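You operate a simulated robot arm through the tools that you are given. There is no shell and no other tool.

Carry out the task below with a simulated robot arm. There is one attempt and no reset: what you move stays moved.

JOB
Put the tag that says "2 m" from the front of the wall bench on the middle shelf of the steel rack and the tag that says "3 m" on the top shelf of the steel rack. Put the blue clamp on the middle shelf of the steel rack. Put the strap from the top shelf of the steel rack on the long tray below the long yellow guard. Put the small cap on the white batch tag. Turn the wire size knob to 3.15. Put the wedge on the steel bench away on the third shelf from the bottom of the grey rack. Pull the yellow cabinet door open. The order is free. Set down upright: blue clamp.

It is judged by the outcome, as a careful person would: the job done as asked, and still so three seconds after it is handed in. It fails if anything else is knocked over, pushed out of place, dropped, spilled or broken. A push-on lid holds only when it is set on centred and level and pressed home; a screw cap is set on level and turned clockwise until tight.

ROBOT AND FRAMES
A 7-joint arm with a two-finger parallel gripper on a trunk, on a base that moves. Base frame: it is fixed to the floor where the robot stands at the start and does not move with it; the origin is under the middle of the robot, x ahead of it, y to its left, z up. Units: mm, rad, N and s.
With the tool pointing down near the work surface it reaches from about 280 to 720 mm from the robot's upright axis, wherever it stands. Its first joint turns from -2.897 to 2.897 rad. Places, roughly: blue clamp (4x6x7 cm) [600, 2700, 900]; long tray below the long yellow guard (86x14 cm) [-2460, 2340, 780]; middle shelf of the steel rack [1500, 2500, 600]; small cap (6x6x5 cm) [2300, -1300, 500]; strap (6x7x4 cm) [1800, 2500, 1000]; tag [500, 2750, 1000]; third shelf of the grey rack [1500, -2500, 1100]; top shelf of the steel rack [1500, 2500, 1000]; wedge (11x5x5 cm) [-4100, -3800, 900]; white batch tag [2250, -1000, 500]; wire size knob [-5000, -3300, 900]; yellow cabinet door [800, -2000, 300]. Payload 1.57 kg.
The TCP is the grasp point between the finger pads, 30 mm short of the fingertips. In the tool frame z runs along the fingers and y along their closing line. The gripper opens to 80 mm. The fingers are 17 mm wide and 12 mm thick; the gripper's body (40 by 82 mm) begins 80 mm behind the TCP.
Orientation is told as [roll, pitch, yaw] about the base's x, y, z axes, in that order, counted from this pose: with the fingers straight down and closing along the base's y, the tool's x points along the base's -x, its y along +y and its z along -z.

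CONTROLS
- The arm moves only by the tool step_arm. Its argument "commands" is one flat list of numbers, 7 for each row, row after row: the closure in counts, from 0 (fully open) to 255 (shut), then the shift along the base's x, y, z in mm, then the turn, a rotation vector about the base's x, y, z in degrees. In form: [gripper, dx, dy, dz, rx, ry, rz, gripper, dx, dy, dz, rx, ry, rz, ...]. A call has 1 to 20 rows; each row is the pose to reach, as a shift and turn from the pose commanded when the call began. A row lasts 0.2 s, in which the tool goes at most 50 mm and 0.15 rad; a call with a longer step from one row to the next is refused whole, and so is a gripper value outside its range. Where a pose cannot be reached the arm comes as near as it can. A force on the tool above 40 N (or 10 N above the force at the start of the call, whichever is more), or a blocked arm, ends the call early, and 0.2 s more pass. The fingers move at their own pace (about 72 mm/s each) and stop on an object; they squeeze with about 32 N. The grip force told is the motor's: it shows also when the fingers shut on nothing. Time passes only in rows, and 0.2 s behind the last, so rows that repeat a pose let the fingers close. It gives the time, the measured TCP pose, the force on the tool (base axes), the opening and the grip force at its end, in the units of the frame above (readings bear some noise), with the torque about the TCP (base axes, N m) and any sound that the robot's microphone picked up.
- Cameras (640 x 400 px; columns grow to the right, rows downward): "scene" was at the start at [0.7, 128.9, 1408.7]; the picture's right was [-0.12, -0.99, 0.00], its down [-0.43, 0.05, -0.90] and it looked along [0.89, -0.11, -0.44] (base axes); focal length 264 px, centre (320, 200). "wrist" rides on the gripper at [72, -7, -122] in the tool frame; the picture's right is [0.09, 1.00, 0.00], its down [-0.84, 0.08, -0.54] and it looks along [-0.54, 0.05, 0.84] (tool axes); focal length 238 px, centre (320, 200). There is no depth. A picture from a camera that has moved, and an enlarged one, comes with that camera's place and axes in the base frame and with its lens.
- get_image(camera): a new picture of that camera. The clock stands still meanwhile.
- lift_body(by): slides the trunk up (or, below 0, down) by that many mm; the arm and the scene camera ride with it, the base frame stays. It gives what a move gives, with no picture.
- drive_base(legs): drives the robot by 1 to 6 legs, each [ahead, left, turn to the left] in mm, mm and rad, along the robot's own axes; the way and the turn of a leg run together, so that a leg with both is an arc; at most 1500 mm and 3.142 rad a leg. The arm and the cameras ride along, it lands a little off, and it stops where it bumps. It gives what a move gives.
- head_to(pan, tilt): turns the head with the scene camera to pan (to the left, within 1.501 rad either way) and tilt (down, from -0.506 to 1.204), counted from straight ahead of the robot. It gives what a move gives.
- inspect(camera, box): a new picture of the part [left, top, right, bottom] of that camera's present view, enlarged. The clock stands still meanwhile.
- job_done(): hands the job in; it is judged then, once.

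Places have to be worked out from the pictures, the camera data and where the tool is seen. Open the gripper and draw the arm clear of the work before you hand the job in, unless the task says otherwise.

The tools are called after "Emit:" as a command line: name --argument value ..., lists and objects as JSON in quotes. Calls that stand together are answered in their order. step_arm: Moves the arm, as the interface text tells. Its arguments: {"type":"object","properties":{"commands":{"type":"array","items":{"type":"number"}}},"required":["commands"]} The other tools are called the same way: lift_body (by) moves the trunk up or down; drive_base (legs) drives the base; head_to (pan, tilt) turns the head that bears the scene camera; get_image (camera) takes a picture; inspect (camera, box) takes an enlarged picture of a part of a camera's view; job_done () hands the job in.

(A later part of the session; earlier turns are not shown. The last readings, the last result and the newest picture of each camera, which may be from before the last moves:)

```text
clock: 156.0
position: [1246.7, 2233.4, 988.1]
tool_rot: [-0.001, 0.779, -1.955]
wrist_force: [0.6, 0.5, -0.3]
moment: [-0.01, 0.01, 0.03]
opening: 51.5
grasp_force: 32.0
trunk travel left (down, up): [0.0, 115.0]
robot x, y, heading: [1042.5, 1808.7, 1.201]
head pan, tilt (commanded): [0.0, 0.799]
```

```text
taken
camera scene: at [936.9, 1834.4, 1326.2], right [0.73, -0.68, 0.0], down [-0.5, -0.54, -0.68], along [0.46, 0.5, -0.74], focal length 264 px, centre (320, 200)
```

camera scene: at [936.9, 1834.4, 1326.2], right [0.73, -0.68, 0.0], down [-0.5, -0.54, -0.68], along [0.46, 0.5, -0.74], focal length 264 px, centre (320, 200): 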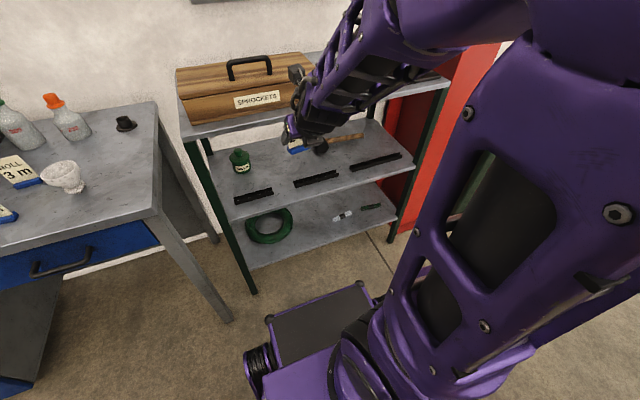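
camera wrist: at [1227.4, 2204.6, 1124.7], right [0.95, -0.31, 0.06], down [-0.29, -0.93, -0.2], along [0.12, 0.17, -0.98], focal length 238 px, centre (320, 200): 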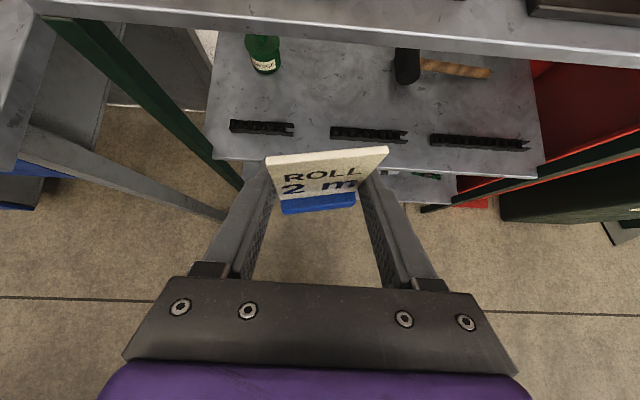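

The head got nudged by the elbow (pan is now about -0.37); I'll command it to -0.4 to relieve it. Then lower the tag in front of the rack to z≈700 and look again.

Emit:
head_to --pan -0.4 --tilt 0.8

Emit:
step_arm --commands '[255, 1, 3, -41, 0, 0, 0, 255, 2, 6, -82, 0, 0, 0, 255, 3, 9, -123, 0, 0, 0, 255, 5, 12, -164, 0, 0, 0, 255, 6, 15, -205, 0, 0, 0, 255, 7, 18, -246, 0, 0, 0, 255, 7, 18, -246, 0, 0, 0]'

Emit:
get_image --camera "wrist"

Emit:
get_image --camera "scene"

```text
clock: 156.8
position: [1244.0, 2235.9, 987.8]
tool_rot: [0.001, 0.779, -1.954]
wrist_force: [0.2, -0.7, -0.4]
moment: [0.01, -0.01, 0.02]
opening: 51.9
grasp_force: 32.3
trunk travel left (down, up): [0.0, 115.0]
robot x, y, heading: [1046.4, 1813.0, 1.199]
head pan, tilt (commanded): [-0.4, 0.799]
```

```text
clock: 158.4
position: [1251.5, 2250.8, 740.6]
tool_rot: [0.001, 0.779, -1.954]
wrist_force: [0.0, 0.9, 0.1]
moment: [-0.04, -0.03, -0.01]
opening: 51.7
grasp_force: 31.8
out of reach, approached as far as the arm can: row 1
trunk travel left (down, up): [0.0, 115.0]
robot x, y, heading: [1047.6, 1808.3, 1.197]
head pan, tilt (commanded): [-0.4, 0.799]
```

```text
taken
camera wrist: at [1233.4, 2222.1, 877.6], right [0.95, -0.31, 0.07], down [-0.29, -0.93, -0.2], along [0.12, 0.17, -0.98], focal length 238 px, centre (320, 200)
```

wrist: 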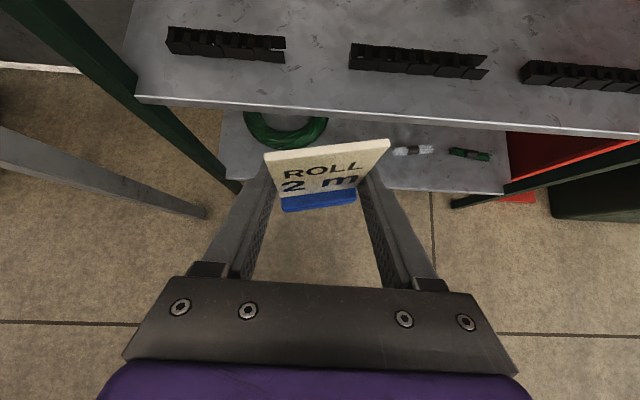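

```text
taken
camera scene: at [939.3, 1834.2, 1328.5], right [0.72, -0.7, 0.0], down [-0.5, -0.51, -0.7], along [0.49, 0.5, -0.72], focal length 264 px, centre (320, 200)
```

scene: 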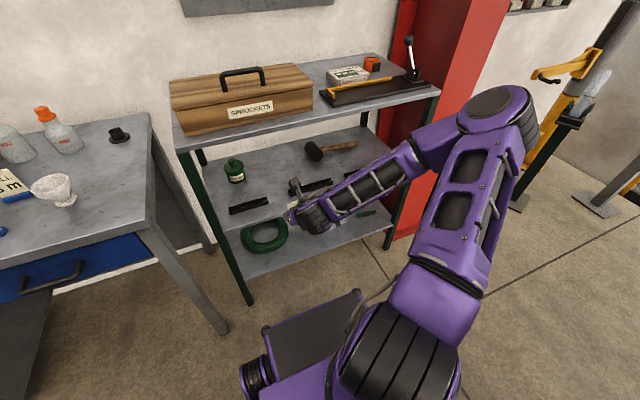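

Shelf height now triangulates to z≈598, front edge v≈2690, with a free zone behind the chain strips. Lower to z≈690 and advance into the shelf between the strips, pausing midway.

Emit:
step_arm --commands '[255, 0, 0, -25, 0, 0, 0, 255, 0, 0, -50, 0, 0, 0, 255, 14.6, 37.2, -50, 0, 0, 0, 255, 29.2, 74.5, -50, 0, 0, 0, 255, 43.7, 111.7, -50, 0, 0, 0, 255, 58.3, 149, -50, 0, 0, 0, 255, 72.9, 186.2, -50, 0, 0, 0, 255, 72.9, 186.2, -50, 0, 0, 0]'

Emit:
get_image --camera "wrist"

Emit:
get_image --camera "scene"

```text
clock: 160.2
position: [1325.7, 2439.2, 690.9]
tool_rot: [0.002, 0.778, -1.954]
wrist_force: [-0.4, 0.3, -1.3]
moment: [-0.04, 0.01, -0.01]
opening: 51.8
grasp_force: 32.3
trunk travel left (down, up): [0.0, 115.0]
robot x, y, heading: [1047.9, 1805.6, 1.197]
head pan, tilt (commanded): [-0.4, 0.799]
```

```text
taken
camera wrist: at [1307.6, 2409.1, 828.2], right [0.95, -0.31, 0.06], down [-0.29, -0.93, -0.2], along [0.12, 0.17, -0.98], focal length 238 px, centre (320, 200)
```

wrist: 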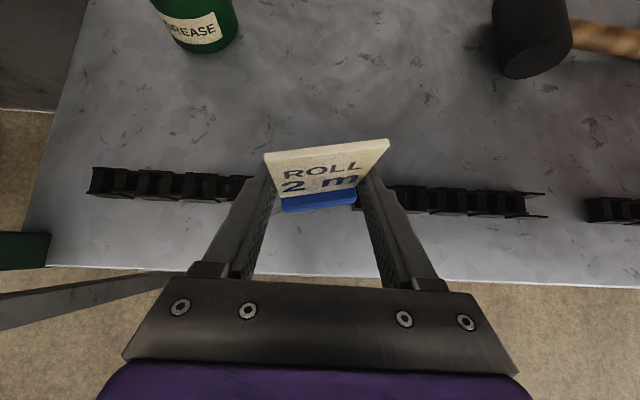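

```text
taken
camera scene: at [939.3, 1834.2, 1328.5], right [0.72, -0.7, 0.0], down [-0.5, -0.51, -0.7], along [0.49, 0.5, -0.72], focal length 264 px, centre (320, 200)
```

scene: 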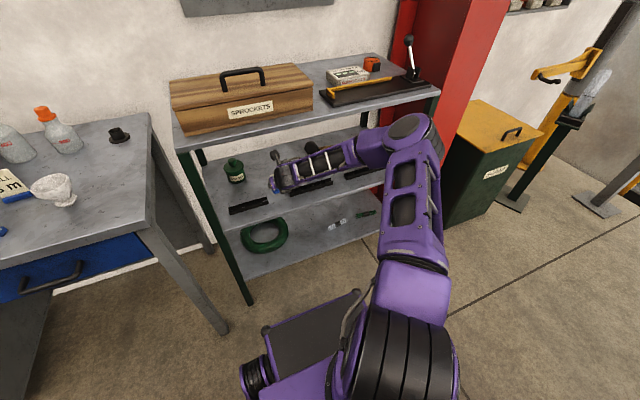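

Clear so far. Advance 95 mm more and lower gently until contact.

Emit:
step_arm --commands '[255, 11.5, 29.5, 0, 0, 0, 0, 255, 23, 59, 0, 0, 0, 0, 255, 34.6, 88.5, 0, 0, 0, 0, 255, 34.6, 88.5, -25, 0, 0, 0, 255, 34.6, 88.5, -38, 0, 0, 0, 255, 34.6, 88.5, -42, 0, 0, 0, 255, 34.6, 88.5, -44, 0, 0, 0, 255, 34.6, 88.5, -46, 0, 0, 0, 255, 34.6, 88.5, -48, 0, 0, 0, 255, 34.6, 88.5, -50, 0, 0, 0, 255, 34.6, 88.5, -52, 0, 0, 0]'

Emit:
get_image --camera "wrist"

```text
clock: 162.6
position: [1360.2, 2526.9, 639.1]
tool_rot: [-0.001, 0.777, -1.958]
wrist_force: [-0.4, -0.1, -0.8]
moment: [0.05, -0.01, -0.04]
opening: 51.8
grasp_force: 32.0
trunk travel left (down, up): [0.0, 115.0]
robot x, y, heading: [1048.7, 1805.9, 1.195]
head pan, tilt (commanded): [-0.4, 0.799]
```

```text
taken
camera wrist: at [1342.4, 2497.3, 776.7], right [0.95, -0.31, 0.06], down [-0.3, -0.93, -0.2], along [0.12, 0.17, -0.98], focal length 238 px, centre (320, 200)
```

wrist: 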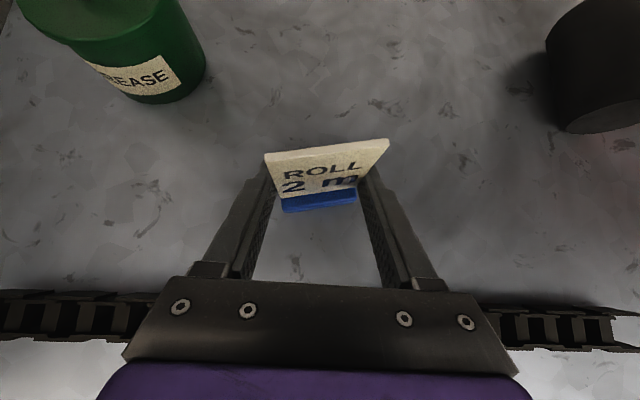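

No contact yet at z=639. Continue lowering in small steps.

Emit:
step_arm --commands '[255, 0, 0, -2, 0, 0, 0, 255, 0, 0, -4, 0, 0, 0, 255, 0, 0, -6, 0, 0, 0, 255, 0, 0, -8, 0, 0, 0, 255, 0, 0, -10, 0, 0, 0, 255, 0, 0, -12, 0, 0, 0, 255, 0, 0, -14, 0, 0, 0, 255, 0, 0, -16, 0, 0, 0]'

Emit:
get_image --camera "wrist"

```text
clock: 164.2
position: [1362.4, 2530.6, 635.8]
tool_rot: [0.003, 0.792, -1.955]
wrist_force: [0.1, 4.3, 10.3]
moment: [0.21, -0.11, 0.03]
opening: 51.9
grasp_force: 31.7
trunk travel left (down, up): [0.0, 115.0]
robot x, y, heading: [1049.5, 1808.7, 1.199]
head pan, tilt (commanded): [-0.4, 0.799]
stopped in row 7: the force on the tool passed its limit at 41 N (the readings are from after the stop); the commanded pose is now the measured one
```

```text
taken
camera wrist: at [1343.6, 2500.2, 771.6], right [0.95, -0.31, 0.07], down [-0.29, -0.93, -0.22], along [0.13, 0.18, -0.97], focal length 238 px, centre (320, 200)
```

wrist: 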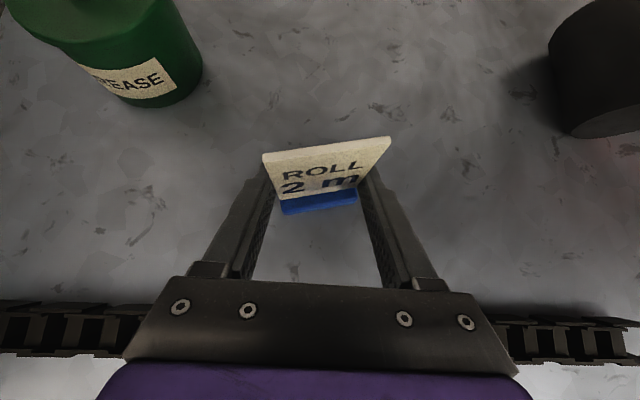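

Contact reached (stopped by force limit, now ~10 N). Relieve 1 mm and open the fingers.

Emit:
step_arm --commands '[255, 0, 0, 1, 0, 0, 0, 180, 0, 0, 1, 0, 0, 0, 100, 0, 0, 1, 0, 0, 0, 0, 0, 0, 1, 0, 0, 0, 0, 0, 0, 1, 0, 0, 0]'

Emit:
get_image --camera "wrist"

```text
clock: 165.4
position: [1362.1, 2528.9, 630.8]
tool_rot: [0.001, 0.786, -1.955]
wrist_force: [0.3, -1.1, -0.6]
moment: [0.0, 0.0, 0.01]
opening: 80.1
grasp_force: 0.0
trunk travel left (down, up): [0.0, 115.0]
robot x, y, heading: [1044.0, 1807.6, 1.2]
head pan, tilt (commanded): [-0.4, 0.799]
```

```text
taken
camera wrist: at [1342.9, 2499.2, 768.5], right [0.95, -0.31, 0.07], down [-0.29, -0.93, -0.21], along [0.13, 0.18, -0.98], focal length 238 px, centre (320, 200)
```

wrist: 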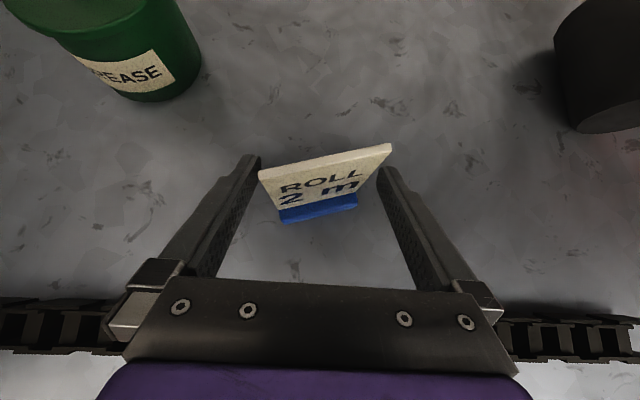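

The "2 m" tag stands on the middle shelf. Retract along the tool axis, then back out.

Emit:
step_arm --commands '[0, -7.9, -19.5, 21, 0, 0, 0, 0, -15.7, -39, 42, 0, 0, 0, 0, -31, -77, 55, 0, 0, 0, 0, -46, -116, 60, 0, 0, 0, 0, -61, -155, 60, 0, 0, 0, 0, -76, -194, 60, 0, 0, 0, 0, -91, -233, 60, 0, 0, 0, 0, -106, -272, 60, 0, 0, 0, 0, -106, -272, 60, 0, 0, 0]'

Emit:
get_image --camera "wrist"

Emit:
get_image --camera "scene"

```text
clock: 167.4
position: [1256.5, 2257.5, 692.6]
tool_rot: [0.002, 0.787, -1.955]
wrist_force: [0.3, 0.0, -0.6]
moment: [0.0, 0.02, 0.02]
opening: 80.3
grasp_force: 0.0
trunk travel left (down, up): [0.0, 115.0]
robot x, y, heading: [1043.8, 1811.7, 1.198]
head pan, tilt (commanded): [-0.4, 0.799]
```

```text
taken
camera wrist: at [1237.7, 2226.8, 829.0], right [0.95, -0.31, 0.07], down [-0.29, -0.93, -0.21], along [0.13, 0.18, -0.98], focal length 238 px, centre (320, 200)
```

wrist: 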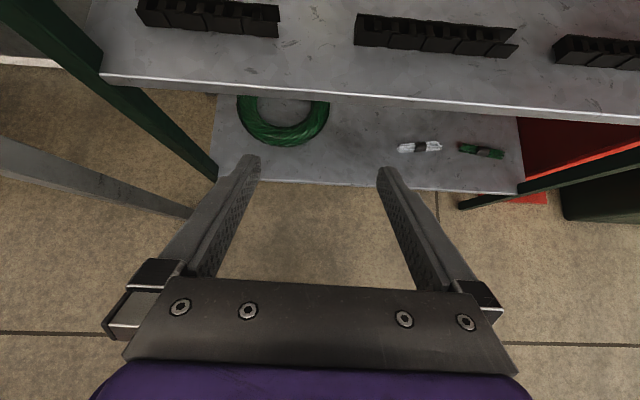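

```text
taken
camera scene: at [939.3, 1834.3, 1328.5], right [0.72, -0.7, 0.0], down [-0.5, -0.51, -0.7], along [0.49, 0.5, -0.72], focal length 264 px, centre (320, 200)
```

scene: 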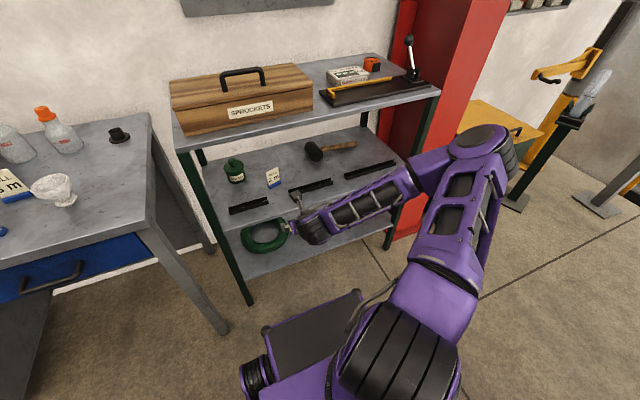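

The 2 m tag stands on the shelf. Now raise the arm before moving back to the bench for the clamp.

Emit:
step_arm --commands '[0, 0, 0, 44, 0, 0, 0, 0, 0, 0, 88, 0, 0, 0, 0, 0, 0, 132, 0, 0, 0, 0, 0, 0, 176, 0, 0, 0, 0, 0, 0, 220, 0, 0, 0, 0, 0, 0, 264, 0, 0, 0, 0, 0, 0, 308, 0, 0, 0, 0, 0, 0, 308, 0, 0, 0]'

Emit:
get_image --camera "scene"

```text
clock: 169.2
position: [1254.5, 2258.7, 1001.6]
tool_rot: [0.002, 0.786, -1.953]
wrist_force: [-0.3, -0.1, -0.3]
moment: [0.0, -0.05, -0.01]
opening: 79.9
grasp_force: 0.0
trunk travel left (down, up): [0.0, 115.0]
robot x, y, heading: [1046.0, 1809.9, 1.193]
head pan, tilt (commanded): [-0.4, 0.799]
```

```text
taken
camera scene: at [939.4, 1834.2, 1328.5], right [0.72, -0.7, 0.0], down [-0.5, -0.51, -0.7], along [0.49, 0.5, -0.72], focal length 264 px, centre (320, 200)
```

scene: 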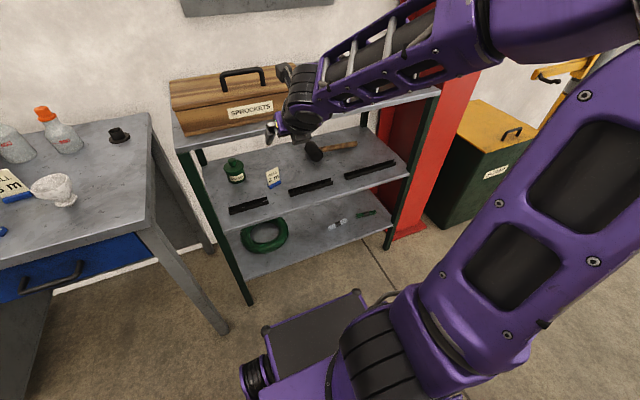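

Slide left ~790 mm to face the clamp.

Emit:
drive_base --legs '[[0, 788, 0]]'

Emit:
get_image --camera "wrist"

Emit:
get_image --camera "scene"

```text
clock: 177.2
position: [526.4, 2545.2, 999.5]
tool_rot: [0.001, 0.786, -1.957]
wrist_force: [0.7, 0.6, -0.6]
moment: [0.02, 0.0, 0.02]
opening: 79.9
grasp_force: 0.1
trunk travel left (down, up): [0.0, 115.0]
robot x, y, heading: [313.8, 2097.0, 1.196]
head pan, tilt (commanded): [-0.4, 0.799]
```

```text
taken
camera wrist: at [507.1, 2514.9, 1137.7], right [0.95, -0.32, 0.07], down [-0.3, -0.93, -0.21], along [0.13, 0.18, -0.98], focal length 238 px, centre (320, 200)
```

wrist: 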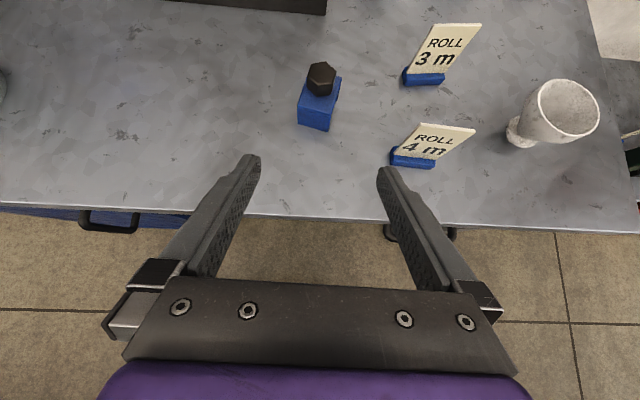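

```text
taken
camera scene: at [209.2, 2121.5, 1328.5], right [0.71, -0.7, 0.0], down [-0.5, -0.51, -0.7], along [0.49, 0.5, -0.72], focal length 264 px, centre (320, 200)
```

scene: 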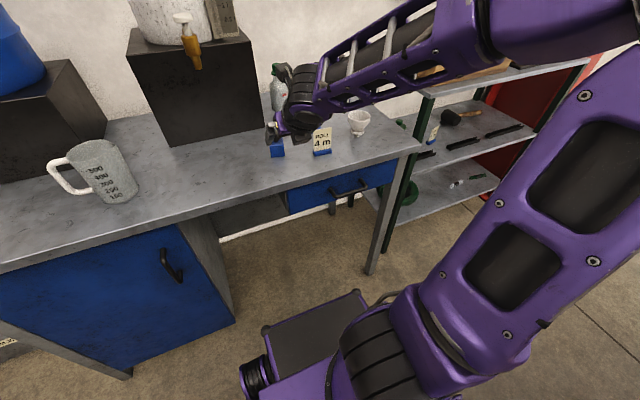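

Clamp visible and appears rotated in yaw. Zoom on it with the wrist camera.

Emit:
inspect --camera "wrist" --box '[260, 40, 380, 150]'

```text
3.64 times, centred on (320, 95) of wrist
camera zoom: at [507.1, 2514.9, 1137.7], right [0.95, -0.32, 0.07], down [-0.3, -0.93, -0.21], along [0.13, 0.18, -0.98], focal length 867 px, centre (320, 582)
```

zoom: 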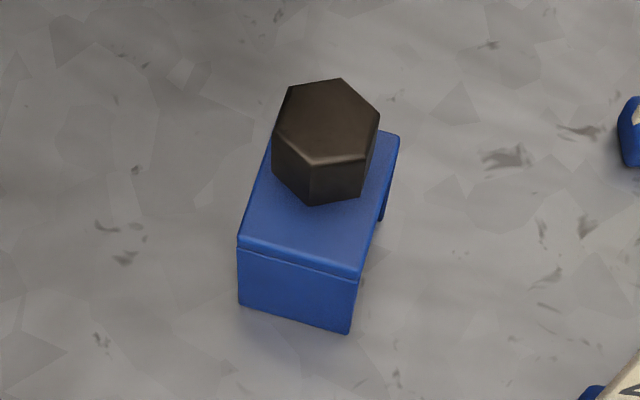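

The clamp is yawed about -13° relative to the tool. Rotate the tool to match and move to a pre-grasp point 80 mm short along the approach axis.

Emit:
step_arm --commands '[0, 8.4, 31.7, -17.3, 0, 0, -4.33, 0, 16.7, 63.3, -34.7, 0, 0, -8.67, 0, 25.1, 95, -52, 0, 0, -13, 0, 25.1, 95, -52, 0, 0, -13]'

Emit:
get_image --camera "wrist"

```text
clock: 178.2
position: [550.5, 2641.9, 947.4]
tool_rot: [0.002, 0.786, -2.184]
wrist_force: [-0.4, 0.2, -0.8]
moment: [-0.02, -0.05, -0.02]
opening: 80.3
grasp_force: 0.1
trunk travel left (down, up): [0.0, 115.0]
robot x, y, heading: [313.0, 2093.5, 1.196]
head pan, tilt (commanded): [-0.4, 0.799]
```

```text
taken
camera wrist: at [524.8, 2615.9, 1084.8], right [0.85, -0.52, 0.07], down [-0.5, -0.84, -0.21], along [0.17, 0.14, -0.98], focal length 238 px, centre (320, 200)
```

wrist: 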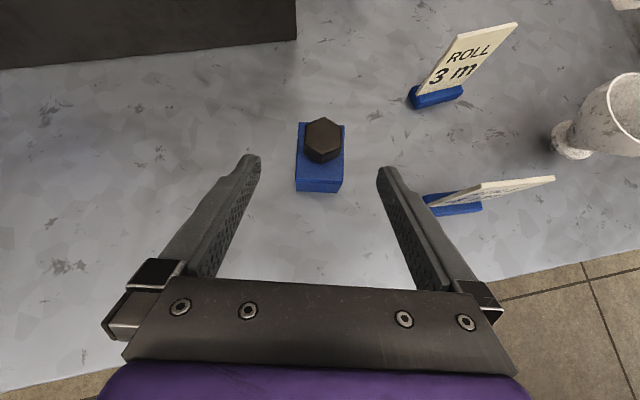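

Clamp aligned and centred. Final advance and check.

Emit:
step_arm --commands '[0, 17, 22, -28, 0, 0, 0, 0, 34.2, 44, -56, 0, 0, 0, 0, 34.2, 44, -56, 0, 0, 0]'

Emit:
get_image --camera "wrist"

```text
clock: 179.0
position: [585.7, 2683.7, 893.4]
tool_rot: [0.002, 0.789, -2.183]
wrist_force: [-0.3, -0.8, 0.0]
moment: [0.01, 0.02, 0.01]
opening: 79.6
grasp_force: 0.0
trunk travel left (down, up): [0.0, 115.0]
robot x, y, heading: [316.0, 2094.6, 1.196]
head pan, tilt (commanded): [-0.4, 0.799]
```

```text
taken
camera wrist: at [560.4, 2658.4, 1029.6], right [0.85, -0.52, 0.07], down [-0.5, -0.84, -0.21], along [0.17, 0.15, -0.98], focal length 238 px, centre (320, 200)
```

wrist: 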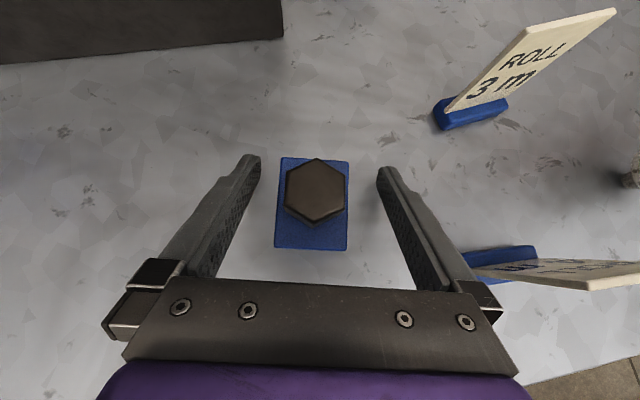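

Clamp between the fingers; close.

Emit:
step_arm --commands '[255, 0, 0, 0, 0, 0, 0, 255, 0, 0, 0, 0, 0, 0, 255, 0, 0, 0, 0, 0, 0]'

Emit:
get_image --camera "wrist"

```text
clock: 179.8
position: [585.3, 2683.8, 892.9]
tool_rot: [0.002, 0.787, -2.183]
wrist_force: [-0.6, 0.5, 0.2]
moment: [0.06, 0.02, 0.01]
opening: 39.9
grasp_force: 32.1
trunk travel left (down, up): [0.0, 115.0]
robot x, y, heading: [315.5, 2097.4, 1.195]
head pan, tilt (commanded): [-0.4, 0.799]
```

```text
taken
camera wrist: at [560.1, 2658.2, 1029.9], right [0.85, -0.52, 0.07], down [-0.5, -0.84, -0.21], along [0.16, 0.15, -0.98], focal length 238 px, centre (320, 200)
```

wrist: 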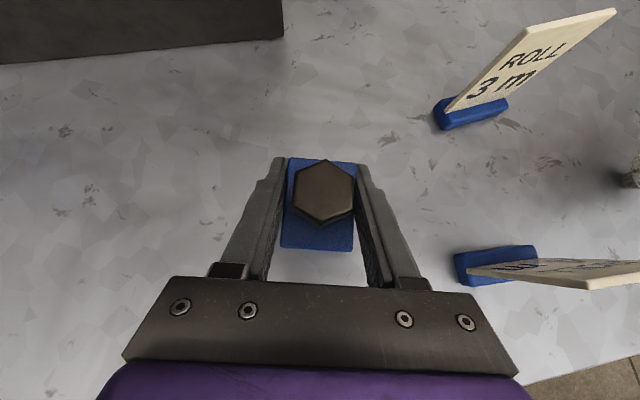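

Gripped at 40 mm. Lift, retract toward the robot and rotate the yaw back.

Emit:
step_arm --commands '[255, 0, 0, 20, 0, 0, 0, 255, 0, 0, 50, 0, 0, 0, 255, 0, 0, 90, 0, 0, 0, 255, -14, -36, 95, 0, 0, 3.25, 255, -28.5, -72, 100, 0, 0, 6.5, 255, -43, -108, 105, 0, 0, 9.75, 255, -57, -144, 108, 0, 0, 13, 255, -57, -144, 108, 0, 0, 13]'

Emit:
get_image --camera "wrist"

```text
clock: 181.6
position: [528.3, 2541.0, 1001.2]
tool_rot: [0.003, 0.788, -1.955]
wrist_force: [-0.2, -1.0, -0.8]
moment: [0.01, -0.01, -0.04]
opening: 39.5
grasp_force: 32.1
trunk travel left (down, up): [0.0, 115.0]
robot x, y, heading: [319.6, 2096.2, 1.195]
head pan, tilt (commanded): [-0.4, 0.799]
```

```text
taken
camera wrist: at [509.4, 2509.4, 1137.9], right [0.95, -0.31, 0.07], down [-0.29, -0.93, -0.21], along [0.13, 0.18, -0.98], focal length 238 px, centre (320, 200)
```

wrist: 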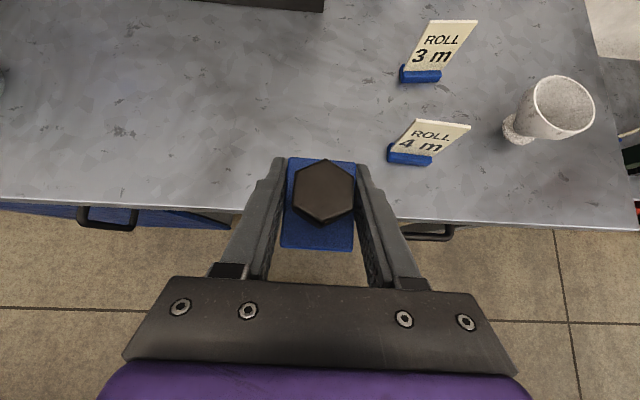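

Held firmly. Slide right ~885 mm to the rack.

Emit:
drive_base --legs '[[0, -885, 0]]'

Emit:
get_image --camera "wrist"

Emit:
get_image --camera "scene"

```text
clock: 190.5
position: [1360.4, 2212.9, 1000.7]
tool_rot: [0.002, 0.789, -1.955]
wrist_force: [-0.5, -0.6, -1.5]
moment: [-0.01, -0.02, 0.0]
opening: 39.8
grasp_force: 31.8
trunk travel left (down, up): [0.0, 115.0]
robot x, y, heading: [1145.9, 1766.4, 1.199]
head pan, tilt (commanded): [-0.4, 0.799]
```

```text
taken
camera wrist: at [1341.0, 2182.3, 1138.0], right [0.95, -0.32, 0.07], down [-0.3, -0.93, -0.21], along [0.13, 0.18, -0.98], focal length 238 px, centre (320, 200)
```

wrist: 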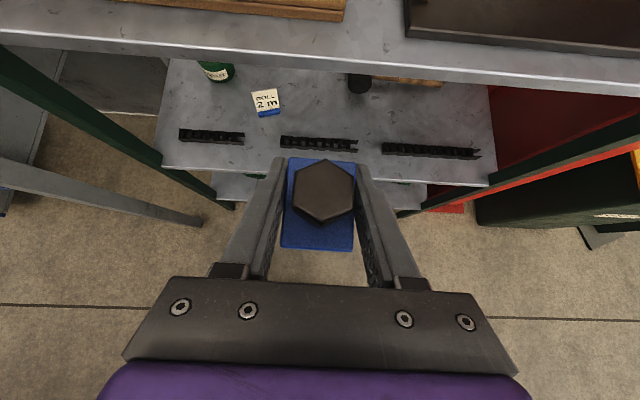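

```text
taken
camera scene: at [1040.4, 1794.2, 1328.5], right [0.71, -0.7, 0.0], down [-0.5, -0.51, -0.7], along [0.49, 0.5, -0.72], focal length 264 px, centre (320, 200)
```

scene: 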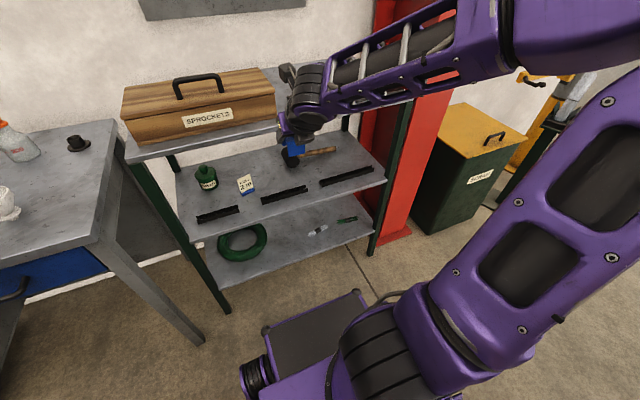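

Lower in front of the shelf to z≈690, then advance to over the strips.

Emit:
step_arm --commands '[255, 0, 0, -44, 0, 0, 0, 255, 0, 0, -88, 0, 0, 0, 255, 0, 0, -132, 0, 0, 0, 255, 0, 0, -176, 0, 0, 0, 255, 0, 0, -220, 0, 0, 0, 255, 0, 0, -264, 0, 0, 0, 255, 0, 0, -308, 0, 0, 0, 255, 14.6, 37.2, -310, 0, 0, 0, 255, 29.2, 74.5, -310, 0, 0, 0, 255, 43.7, 111.7, -310, 0, 0, 0, 255, 58.3, 149, -310, 0, 0, 0, 255, 72.9, 186.2, -310, 0, 0, 0, 255, 72.9, 186.2, -310, 0, 0, 0]'

Emit:
get_image --camera "wrist"

Emit:
get_image --camera "scene"

```text
clock: 193.3
position: [1432.1, 2398.5, 689.3]
tool_rot: [0.003, 0.786, -1.957]
wrist_force: [0.0, 1.3, -1.0]
moment: [0.04, 0.03, 0.02]
opening: 39.9
grasp_force: 31.6
trunk travel left (down, up): [0.0, 115.0]
robot x, y, heading: [1145.4, 1767.7, 1.195]
head pan, tilt (commanded): [-0.4, 0.799]
```

```text
taken
camera wrist: at [1413.3, 2368.9, 827.5], right [0.95, -0.31, 0.07], down [-0.3, -0.93, -0.21], along [0.13, 0.18, -0.98], focal length 238 px, centre (320, 200)
```

wrist: 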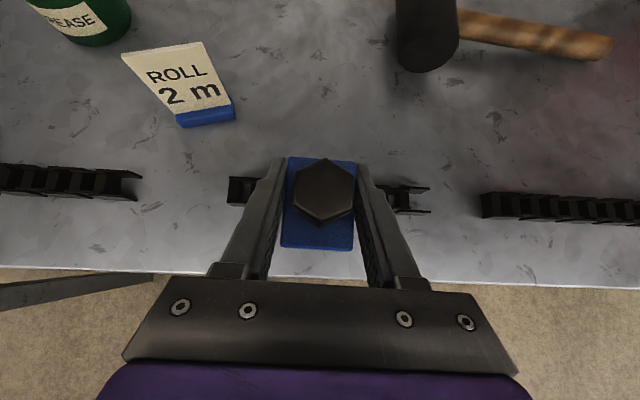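

```text
taken
camera scene: at [1040.4, 1794.2, 1328.5], right [0.71, -0.7, 0.0], down [-0.5, -0.51, -0.7], along [0.49, 0.5, -0.72], focal length 264 px, centre (320, 200)
```

scene: 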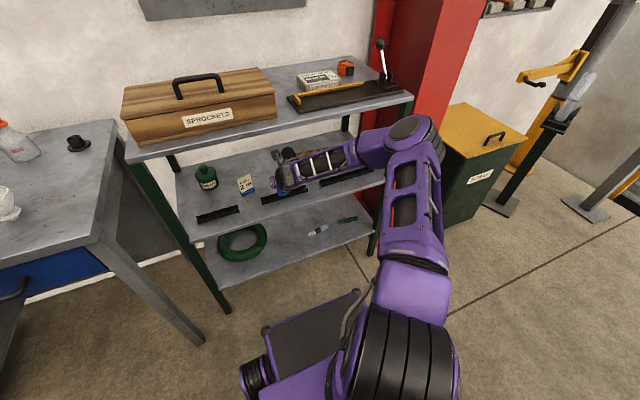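

Clear. Advance ~103 mm and lower to just above contact, then in 1 mm steps.

Emit:
step_arm --commands '[255, 12.5, 32, 0, 0, 0, 0, 255, 25, 64, 0, 0, 0, 0, 255, 37.5, 96, 0, 0, 0, 0, 255, 37.5, 96, -25, 0, 0, 0, 255, 37.5, 96, -45, 0, 0, 0, 255, 37.5, 96, -54, 0, 0, 0, 255, 37.5, 96, -56, 0, 0, 0, 255, 37.5, 96, -58, 0, 0, 0, 255, 37.5, 96, -59, 0, 0, 0, 255, 37.5, 96, -60, 0, 0, 0, 255, 37.5, 96, -61, 0, 0, 0, 255, 37.5, 96, -62, 0, 0, 0, 255, 37.5, 96, -63, 0, 0, 0]'

Emit:
get_image --camera "wrist"

```text
clock: 196.1
position: [1471.5, 2495.4, 632.8]
tool_rot: [0.004, 0.793, -1.955]
wrist_force: [-0.9, -3.8, 21.8]
moment: [0.02, 0.11, 0.05]
opening: 39.7
grasp_force: 32.2
trunk travel left (down, up): [0.0, 115.0]
robot x, y, heading: [1148.2, 1768.8, 1.193]
head pan, tilt (commanded): [-0.4, 0.799]
```

```text
taken
camera wrist: at [1451.6, 2464.5, 769.2], right [0.95, -0.32, 0.07], down [-0.29, -0.93, -0.22], along [0.13, 0.18, -0.97], focal length 238 px, centre (320, 200)
```

wrist: 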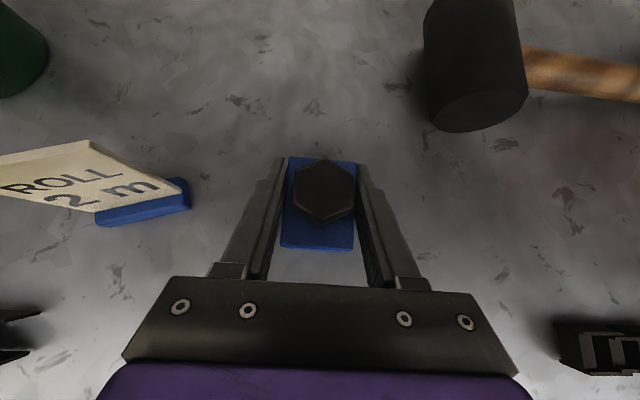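

Contact at z≈633 (22 N). Relieve ~5.5 mm of command, then open.

Emit:
step_arm --commands '[255, 0, 0, 3, 0, 0, 0, 255, 0, 0, 5.5, 0, 0, 0, 255, 0, 0, 5.5, 0, 0, 0]'

Emit:
step_arm --commands '[170, 0, 0, 0, 0, 0, 0, 100, 0, 0, 0, 0, 0, 0, 0, 0, 0, 0, 0, 0, 0, 0, 0, 0, 0, 0, 0, 0]'

Emit:
get_image --camera "wrist"

```text
clock: 196.9
position: [1470.1, 2494.0, 632.7]
tool_rot: [0.001, 0.784, -1.957]
wrist_force: [1.4, 1.7, 7.1]
moment: [0.2, -0.14, -0.01]
opening: 39.9
grasp_force: 32.7
trunk travel left (down, up): [0.0, 115.0]
robot x, y, heading: [1149.9, 1770.6, 1.197]
head pan, tilt (commanded): [-0.4, 0.799]
```

```text
clock: 197.9
position: [1470.9, 2493.9, 633.3]
tool_rot: [0.002, 0.786, -1.955]
wrist_force: [0.3, -0.6, 0.4]
moment: [0.02, 0.02, 0.03]
opening: 80.1
grasp_force: 0.1
trunk travel left (down, up): [0.0, 115.0]
robot x, y, heading: [1146.8, 1770.3, 1.196]
head pan, tilt (commanded): [-0.4, 0.799]
```

```text
taken
camera wrist: at [1451.5, 2464.2, 770.1], right [0.95, -0.31, 0.07], down [-0.3, -0.93, -0.21], along [0.13, 0.18, -0.98], focal length 238 px, centre (320, 200)
```

wrist: 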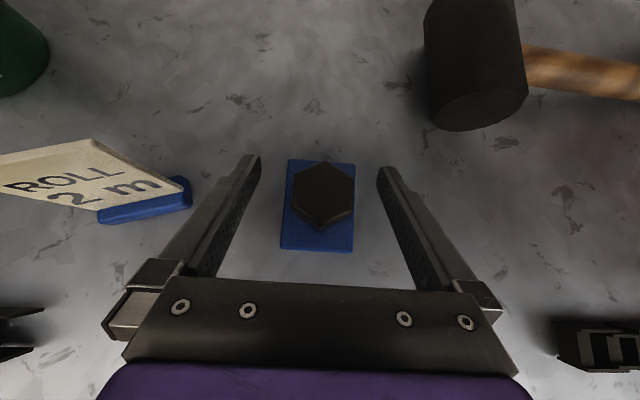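

Clamp is upright on the middle shelf. Retract along the axis and back out.

Emit:
step_arm --commands '[0, -7.9, -19.5, 21, 0, 0, 0, 0, -15.7, -39, 42, 0, 0, 0, 0, -31, -77, 55, 0, 0, 0, 0, -46, -116, 60, 0, 0, 0, 0, -61, -155, 60, 0, 0, 0, 0, -76, -194, 60, 0, 0, 0, 0, -91, -233, 60, 0, 0, 0, 0, -106, -272, 60, 0, 0, 0, 0, -106, -272, 104, 0, 0, 0, 0, -106, -272, 148, 0, 0, 0, 0, -106, -272, 192, 0, 0, 0, 0, -106, -272, 236, 0, 0, 0, 0, -106, -272, 280, 0, 0, 0, 0, -106, -272, 324, 0, 0, 0, 0, -106, -272, 368, 0, 0, 0, 0, -106, -272, 368, 0, 0, 0]'

Emit:
get_image --camera "wrist"

Emit:
get_image --camera "scene"

```text
clock: 201.3
position: [1363.9, 2221.8, 1001.9]
tool_rot: [0.002, 0.787, -1.955]
wrist_force: [1.0, 0.2, -0.1]
moment: [0.01, 0.03, 0.0]
opening: 80.1
grasp_force: 0.1
trunk travel left (down, up): [0.0, 115.0]
robot x, y, heading: [1151.2, 1768.5, 1.194]
head pan, tilt (commanded): [-0.4, 0.799]
```

```text
taken
camera wrist: at [1345.5, 2192.2, 1139.7], right [0.95, -0.31, 0.07], down [-0.29, -0.93, -0.21], along [0.13, 0.18, -0.98], focal length 238 px, centre (320, 200)
```

wrist: 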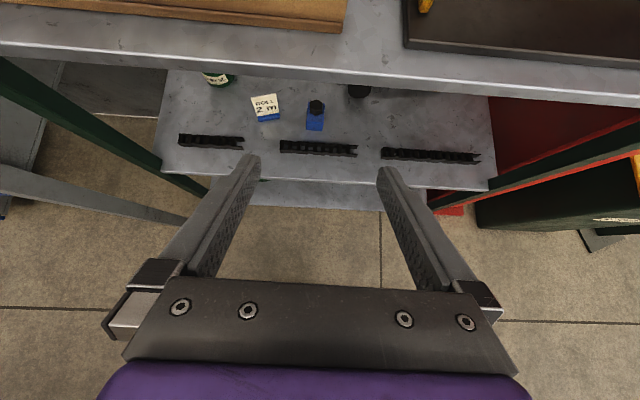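

```text
taken
camera scene: at [1040.4, 1794.1, 1328.5], right [0.71, -0.7, 0.0], down [-0.5, -0.51, -0.7], along [0.49, 0.5, -0.72], focal length 264 px, centre (320, 200)
```

scene: 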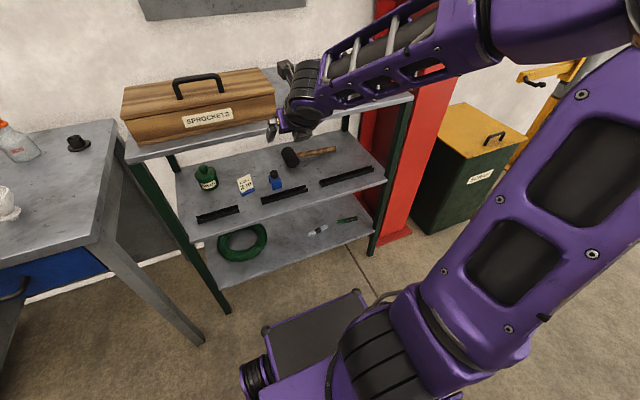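

Both items are on the middle shelf. Now slide left to stand in front of the "3 m" tag (≈(728,2684)).

Emit:
drive_base --legs '[[0, 758, 0]]'

Emit:
step_arm --commands '[0, 0, 0, 5, -7, 2.7, 0, 0, 0, 0, 10, -14, 5.5, 0, 0, 0, 0, 10, -14, 5.5, 0]'

Emit:
get_image --camera "wrist"

Emit:
get_image --camera "scene"

```text
clock: 208.9
position: [672.1, 2498.1, 1002.9]
tool_rot: [0.002, 0.788, -1.963]
wrist_force: [0.8, -0.1, 0.1]
moment: [0.01, -0.01, 0.0]
opening: 80.0
grasp_force: 0.1
trunk travel left (down, up): [0.0, 115.0]
robot x, y, heading: [450.5, 2047.8, 1.19]
head pan, tilt (commanded): [-0.4, 0.799]
```

```text
clock: 209.7
position: [671.8, 2497.9, 1012.1]
tool_rot: [0.007, 0.524, -1.959]
wrist_force: [-0.1, 0.0, 0.4]
moment: [0.01, 0.01, 0.0]
opening: 80.0
grasp_force: 0.0
trunk travel left (down, up): [0.0, 115.0]
robot x, y, heading: [452.7, 2047.5, 1.185]
head pan, tilt (commanded): [-0.4, 0.799]
```

```text
taken
camera wrist: at [666.0, 2502.2, 1153.5], right [0.95, -0.31, 0.05], down [-0.31, -0.95, 0.05], along [0.03, -0.07, -1.0], focal length 238 px, centre (320, 200)
```

wrist: 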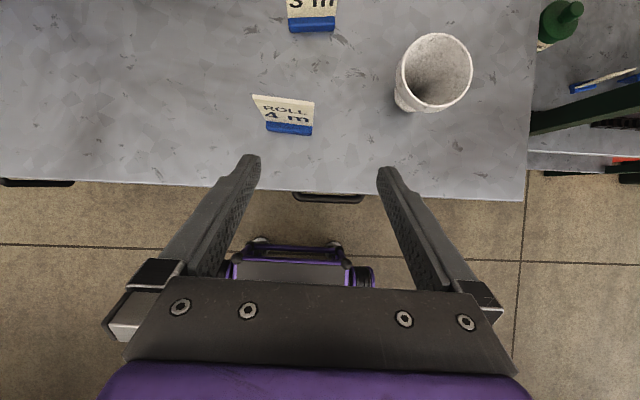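

```text
taken
camera scene: at [344.1, 2072.4, 1328.5], right [0.71, -0.71, 0.0], down [-0.51, -0.51, -0.7], along [0.49, 0.49, -0.72], focal length 264 px, centre (320, 200)
```

scene: 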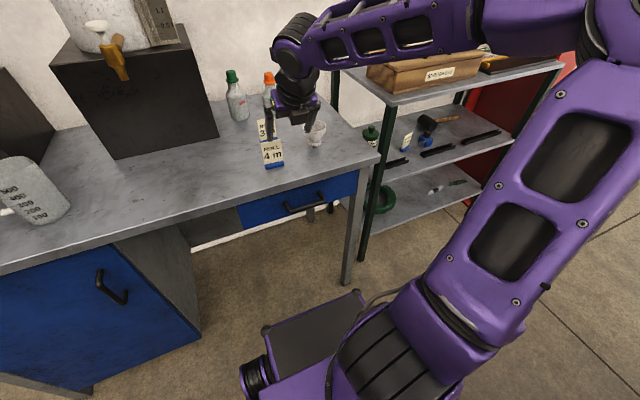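

The "3 m" tag base is at about (727,2678). Move above/behind "4 m" at safe height, rotate yaw +6° to align, and descend to pre-grasp.

Emit:
step_arm --commands '[0, 11, 35.5, 0, 0, 0, 1.5, 0, 22, 71, 0, 0, 0, 3, 0, 33, 106.5, 0, 0, 0, 4.5, 0, 44, 142, 0, 0, 0, 6, 0, 44, 142, -40, 0, 0, 6, 0, 44, 142, -40, 0, 0, 6]'

Emit:
get_image --camera "wrist"

```text
clock: 211.1
position: [716.9, 2640.0, 970.8]
tool_rot: [0.006, 0.524, -1.855]
wrist_force: [1.0, 0.0, -0.2]
moment: [0.01, 0.01, 0.0]
opening: 79.6
grasp_force: 0.1
trunk travel left (down, up): [0.0, 115.0]
robot x, y, heading: [447.6, 2046.7, 1.186]
head pan, tilt (commanded): [-0.4, 0.799]
```

```text
taken
camera wrist: at [709.6, 2643.3, 1113.3], right [0.98, -0.21, 0.05], down [-0.21, -0.98, 0.05], along [0.04, -0.06, -1.0], focal length 238 px, centre (320, 200)
```

wrist: 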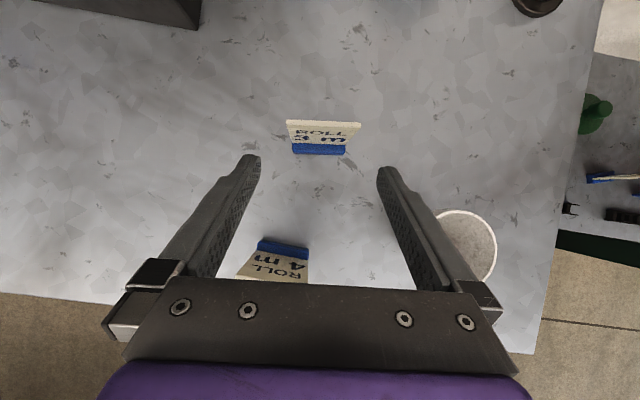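

Aligned within ~1°. Advance to grasp height and check.

Emit:
step_arm --commands '[0, 6.3, 20.1, -35.4, 0, 0, 0, 0, 12.5, 40.2, -69.5, 0, 0, 0, 0, 12.5, 40.2, -69.5, 0, 0, 0]'

Emit:
get_image --camera "wrist"

```text
clock: 211.9
position: [728.3, 2681.1, 900.9]
tool_rot: [0.007, 0.525, -1.856]
wrist_force: [0.4, -0.7, 0.1]
moment: [0.04, 0.01, -0.03]
opening: 80.1
grasp_force: 0.1
trunk travel left (down, up): [0.0, 115.0]
robot x, y, heading: [447.2, 2045.9, 1.185]
head pan, tilt (commanded): [-0.4, 0.799]
```

```text
taken
camera wrist: at [722.2, 2684.5, 1043.2], right [0.98, -0.21, 0.05], down [-0.21, -0.98, 0.05], along [0.04, -0.06, -1.0], focal length 238 px, centre (320, 200)
```

wrist: 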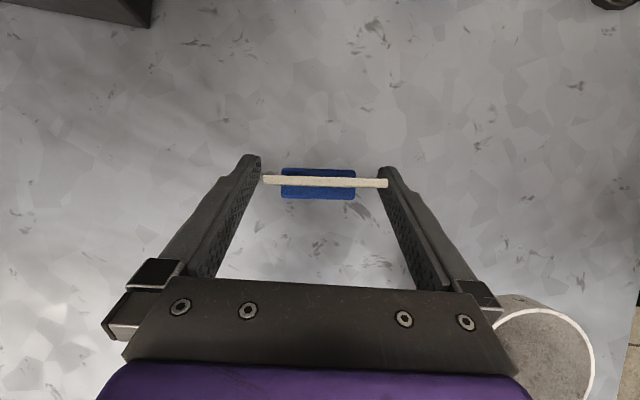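

Card centred between fingers. Close.

Emit:
step_arm --commands '[255, 0, 0, 0, 0, 0, 0, 255, 0, 0, 0, 0, 0, 0, 255, 0, 0, 0, 0, 0, 0]'

Emit:
step_arm --commands '[255, 0, 0, 20, 0, 0, 0, 255, 0, 0, 60, 0, 0, 0, 255, 0, 0, 105, 0, 0, 0, 255, 0, 0, 130, 0, 0, 0, 255, 0, 0, 130, 0, 0, 0]'

Emit:
get_image --camera "wrist"

```text
clock: 212.7
position: [729.3, 2681.0, 901.7]
tool_rot: [0.007, 0.523, -1.856]
wrist_force: [0.0, 0.3, -0.2]
moment: [0.0, 0.02, 0.02]
opening: 53.4
grasp_force: 32.0
trunk travel left (down, up): [0.0, 115.0]
robot x, y, heading: [454.7, 2049.2, 1.19]
head pan, tilt (commanded): [-0.4, 0.799]
```

```text
clock: 213.9
position: [727.1, 2681.3, 1034.2]
tool_rot: [0.007, 0.524, -1.856]
wrist_force: [-0.6, 0.1, -0.1]
moment: [0.01, 0.0, -0.02]
opening: 53.1
grasp_force: 31.9
trunk travel left (down, up): [0.0, 115.0]
robot x, y, heading: [453.6, 2046.4, 1.19]
head pan, tilt (commanded): [-0.4, 0.799]
```

```text
taken
camera wrist: at [722.0, 2684.3, 1174.8], right [0.98, -0.21, 0.05], down [-0.21, -0.98, 0.05], along [0.04, -0.06, -1.0], focal length 238 px, centre (320, 200)
```

wrist: 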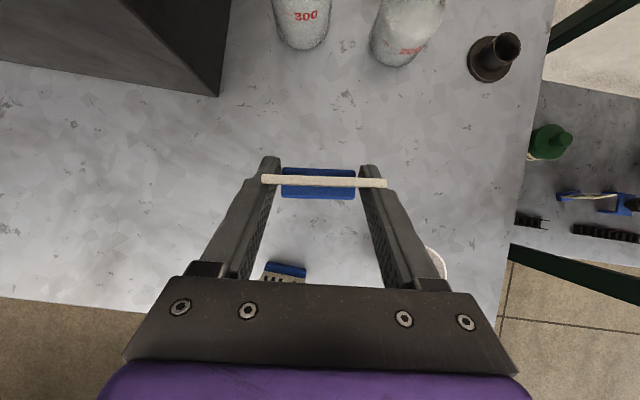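

Tag "3 m" held. Retract to clear the bench (and later the rack contents) before sliding right.

Emit:
step_arm --commands '[255, -14.6, -37.2, 10, 0, 0, 0, 255, -29.2, -74.5, 20, 0, 0, 0, 255, -43.7, -111.7, 30, 0, 0, 0, 255, -58.3, -149, 40, 0, 0, 0, 255, -72.9, -186, 50, 0, 0, 0, 255, -72.9, -186, 50, 0, 0, 0]'

Emit:
drive_base --legs '[[0, -845, 0]]'

Emit:
get_image --camera "wrist"

Emit:
get_image --camera "scene"

```text
clock: 215.3
position: [655.6, 2493.8, 1082.3]
tool_rot: [0.007, 0.524, -1.856]
wrist_force: [0.2, 0.8, -0.8]
moment: [0.01, 0.0, 0.02]
opening: 53.3
grasp_force: 32.4
trunk travel left (down, up): [0.0, 115.0]
robot x, y, heading: [450.1, 2046.2, 1.191]
head pan, tilt (commanded): [-0.4, 0.799]
```

```text
clock: 223.8
position: [1435.6, 2183.2, 1082.3]
tool_rot: [0.006, 0.523, -1.849]
wrist_force: [-1.0, 0.5, -0.8]
moment: [0.0, -0.05, 0.0]
opening: 53.2
grasp_force: 32.5
trunk travel left (down, up): [0.0, 115.0]
robot x, y, heading: [1234.7, 1730.9, 1.192]
head pan, tilt (commanded): [-0.4, 0.799]
```

```text
taken
camera wrist: at [1429.7, 2186.0, 1224.3], right [0.98, -0.2, 0.05], down [-0.2, -0.98, 0.05], along [0.04, -0.06, -1.0], focal length 238 px, centre (320, 200)
```

wrist: 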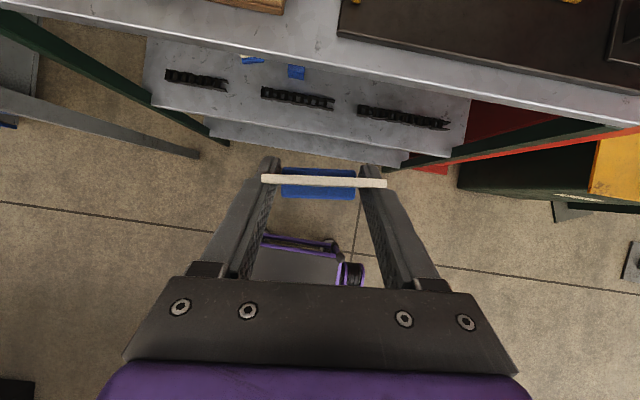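

```text
taken
camera scene: at [1128.7, 1758.9, 1328.5], right [0.71, -0.7, 0.0], down [-0.5, -0.51, -0.7], along [0.49, 0.5, -0.72], focal length 264 px, centre (320, 200)
```

scene: 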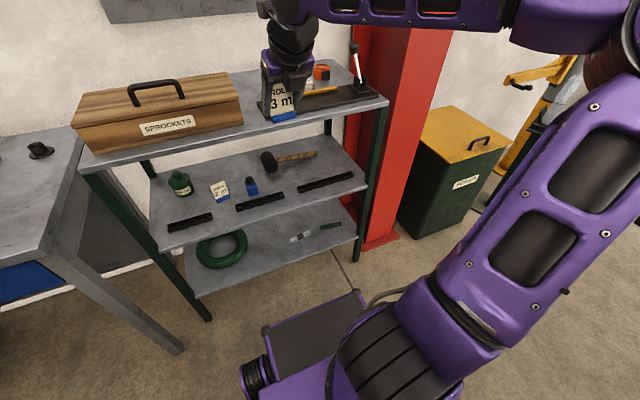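

Move the base forward ~200 mm and 20 mm right so the tag is above the top shelf's front, then look.

Emit:
drive_base --legs '[[200, -18, 0.008]]'

Emit:
get_image --camera "wrist"

Emit:
get_image --camera "scene"

```text
clock: 225.4
position: [1521.4, 2365.3, 1082.5]
tool_rot: [0.005, 0.524, -1.84]
wrist_force: [1.2, 0.1, 0.4]
moment: [-0.02, 0.01, -0.01]
opening: 53.0
grasp_force: 32.0
trunk travel left (down, up): [0.0, 115.0]
robot x, y, heading: [1324.3, 1912.9, 1.206]
head pan, tilt (commanded): [-0.4, 0.799]
```

```text
taken
camera wrist: at [1515.3, 2367.4, 1224.4], right [0.98, -0.19, 0.05], down [-0.19, -0.98, 0.05], along [0.04, -0.06, -1.0], focal length 238 px, centre (320, 200)
```

wrist: 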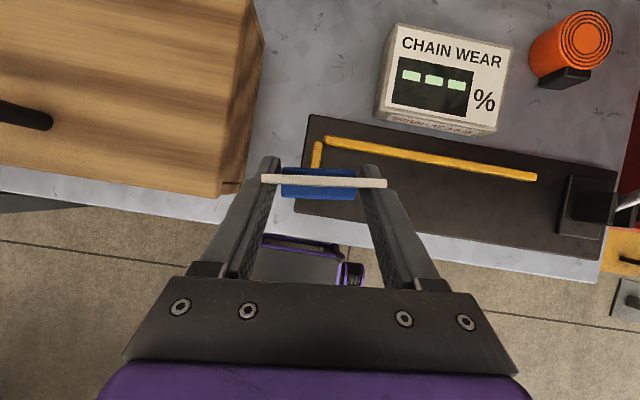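

```text
taken
camera scene: at [1217.8, 1937.9, 1328.5], right [0.72, -0.69, 0.0], down [-0.5, -0.52, -0.7], along [0.48, 0.5, -0.72], focal length 264 px, centre (320, 200)
```

scene: 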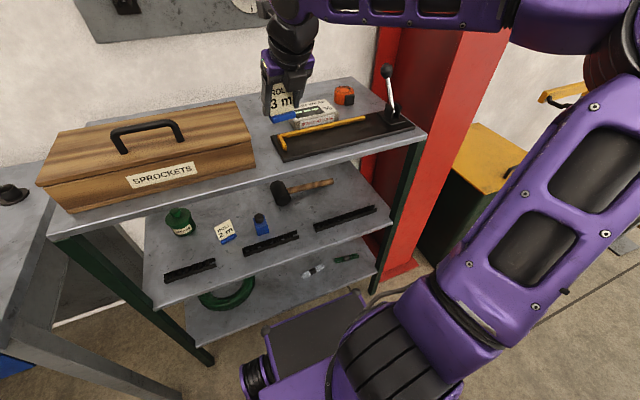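

The top shelf has a free gap between the SPROCKETS box and the CHAIN WEAR box at about (1549,2494). Move over it and start descending.

Emit:
step_arm --commands '[255, 9.2, 42.9, 0, 0, 0, 0, 255, 18.4, 85.8, 0, 0, 0, 0, 255, 27.6, 128.7, 0, 0, 0, 0, 255, 27.6, 128.7, -40, 0, 0, 0, 255, 27.6, 128.7, -60, 0, 0, 0, 255, 27.6, 128.7, -60, 0, 0, 0]'

Emit:
get_image --camera "wrist"

Emit:
get_image --camera "scene"

```text
clock: 226.8
position: [1549.1, 2493.6, 1022.2]
tool_rot: [0.006, 0.523, -1.841]
wrist_force: [0.8, -0.3, -0.2]
moment: [-0.02, 0.0, 0.02]
opening: 53.2
grasp_force: 31.7
trunk travel left (down, up): [0.0, 115.0]
robot x, y, heading: [1323.7, 1914.6, 1.201]
head pan, tilt (commanded): [-0.4, 0.799]
```

```text
taken
camera wrist: at [1543.0, 2496.1, 1163.9], right [0.98, -0.19, 0.05], down [-0.19, -0.98, 0.05], along [0.04, -0.06, -1.0], focal length 238 px, centre (320, 200)
```

wrist: 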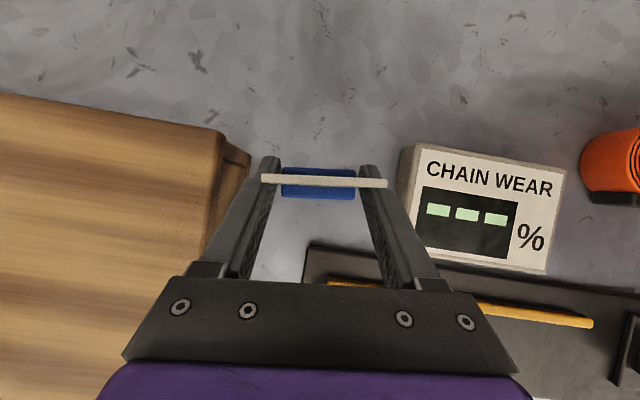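

```text
taken
camera scene: at [1217.8, 1938.0, 1328.5], right [0.72, -0.69, 0.0], down [-0.5, -0.52, -0.7], along [0.48, 0.5, -0.72], focal length 264 px, centre (320, 200)
```

scene: 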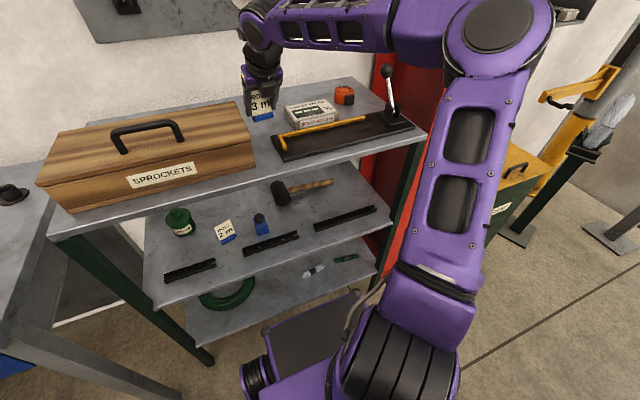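

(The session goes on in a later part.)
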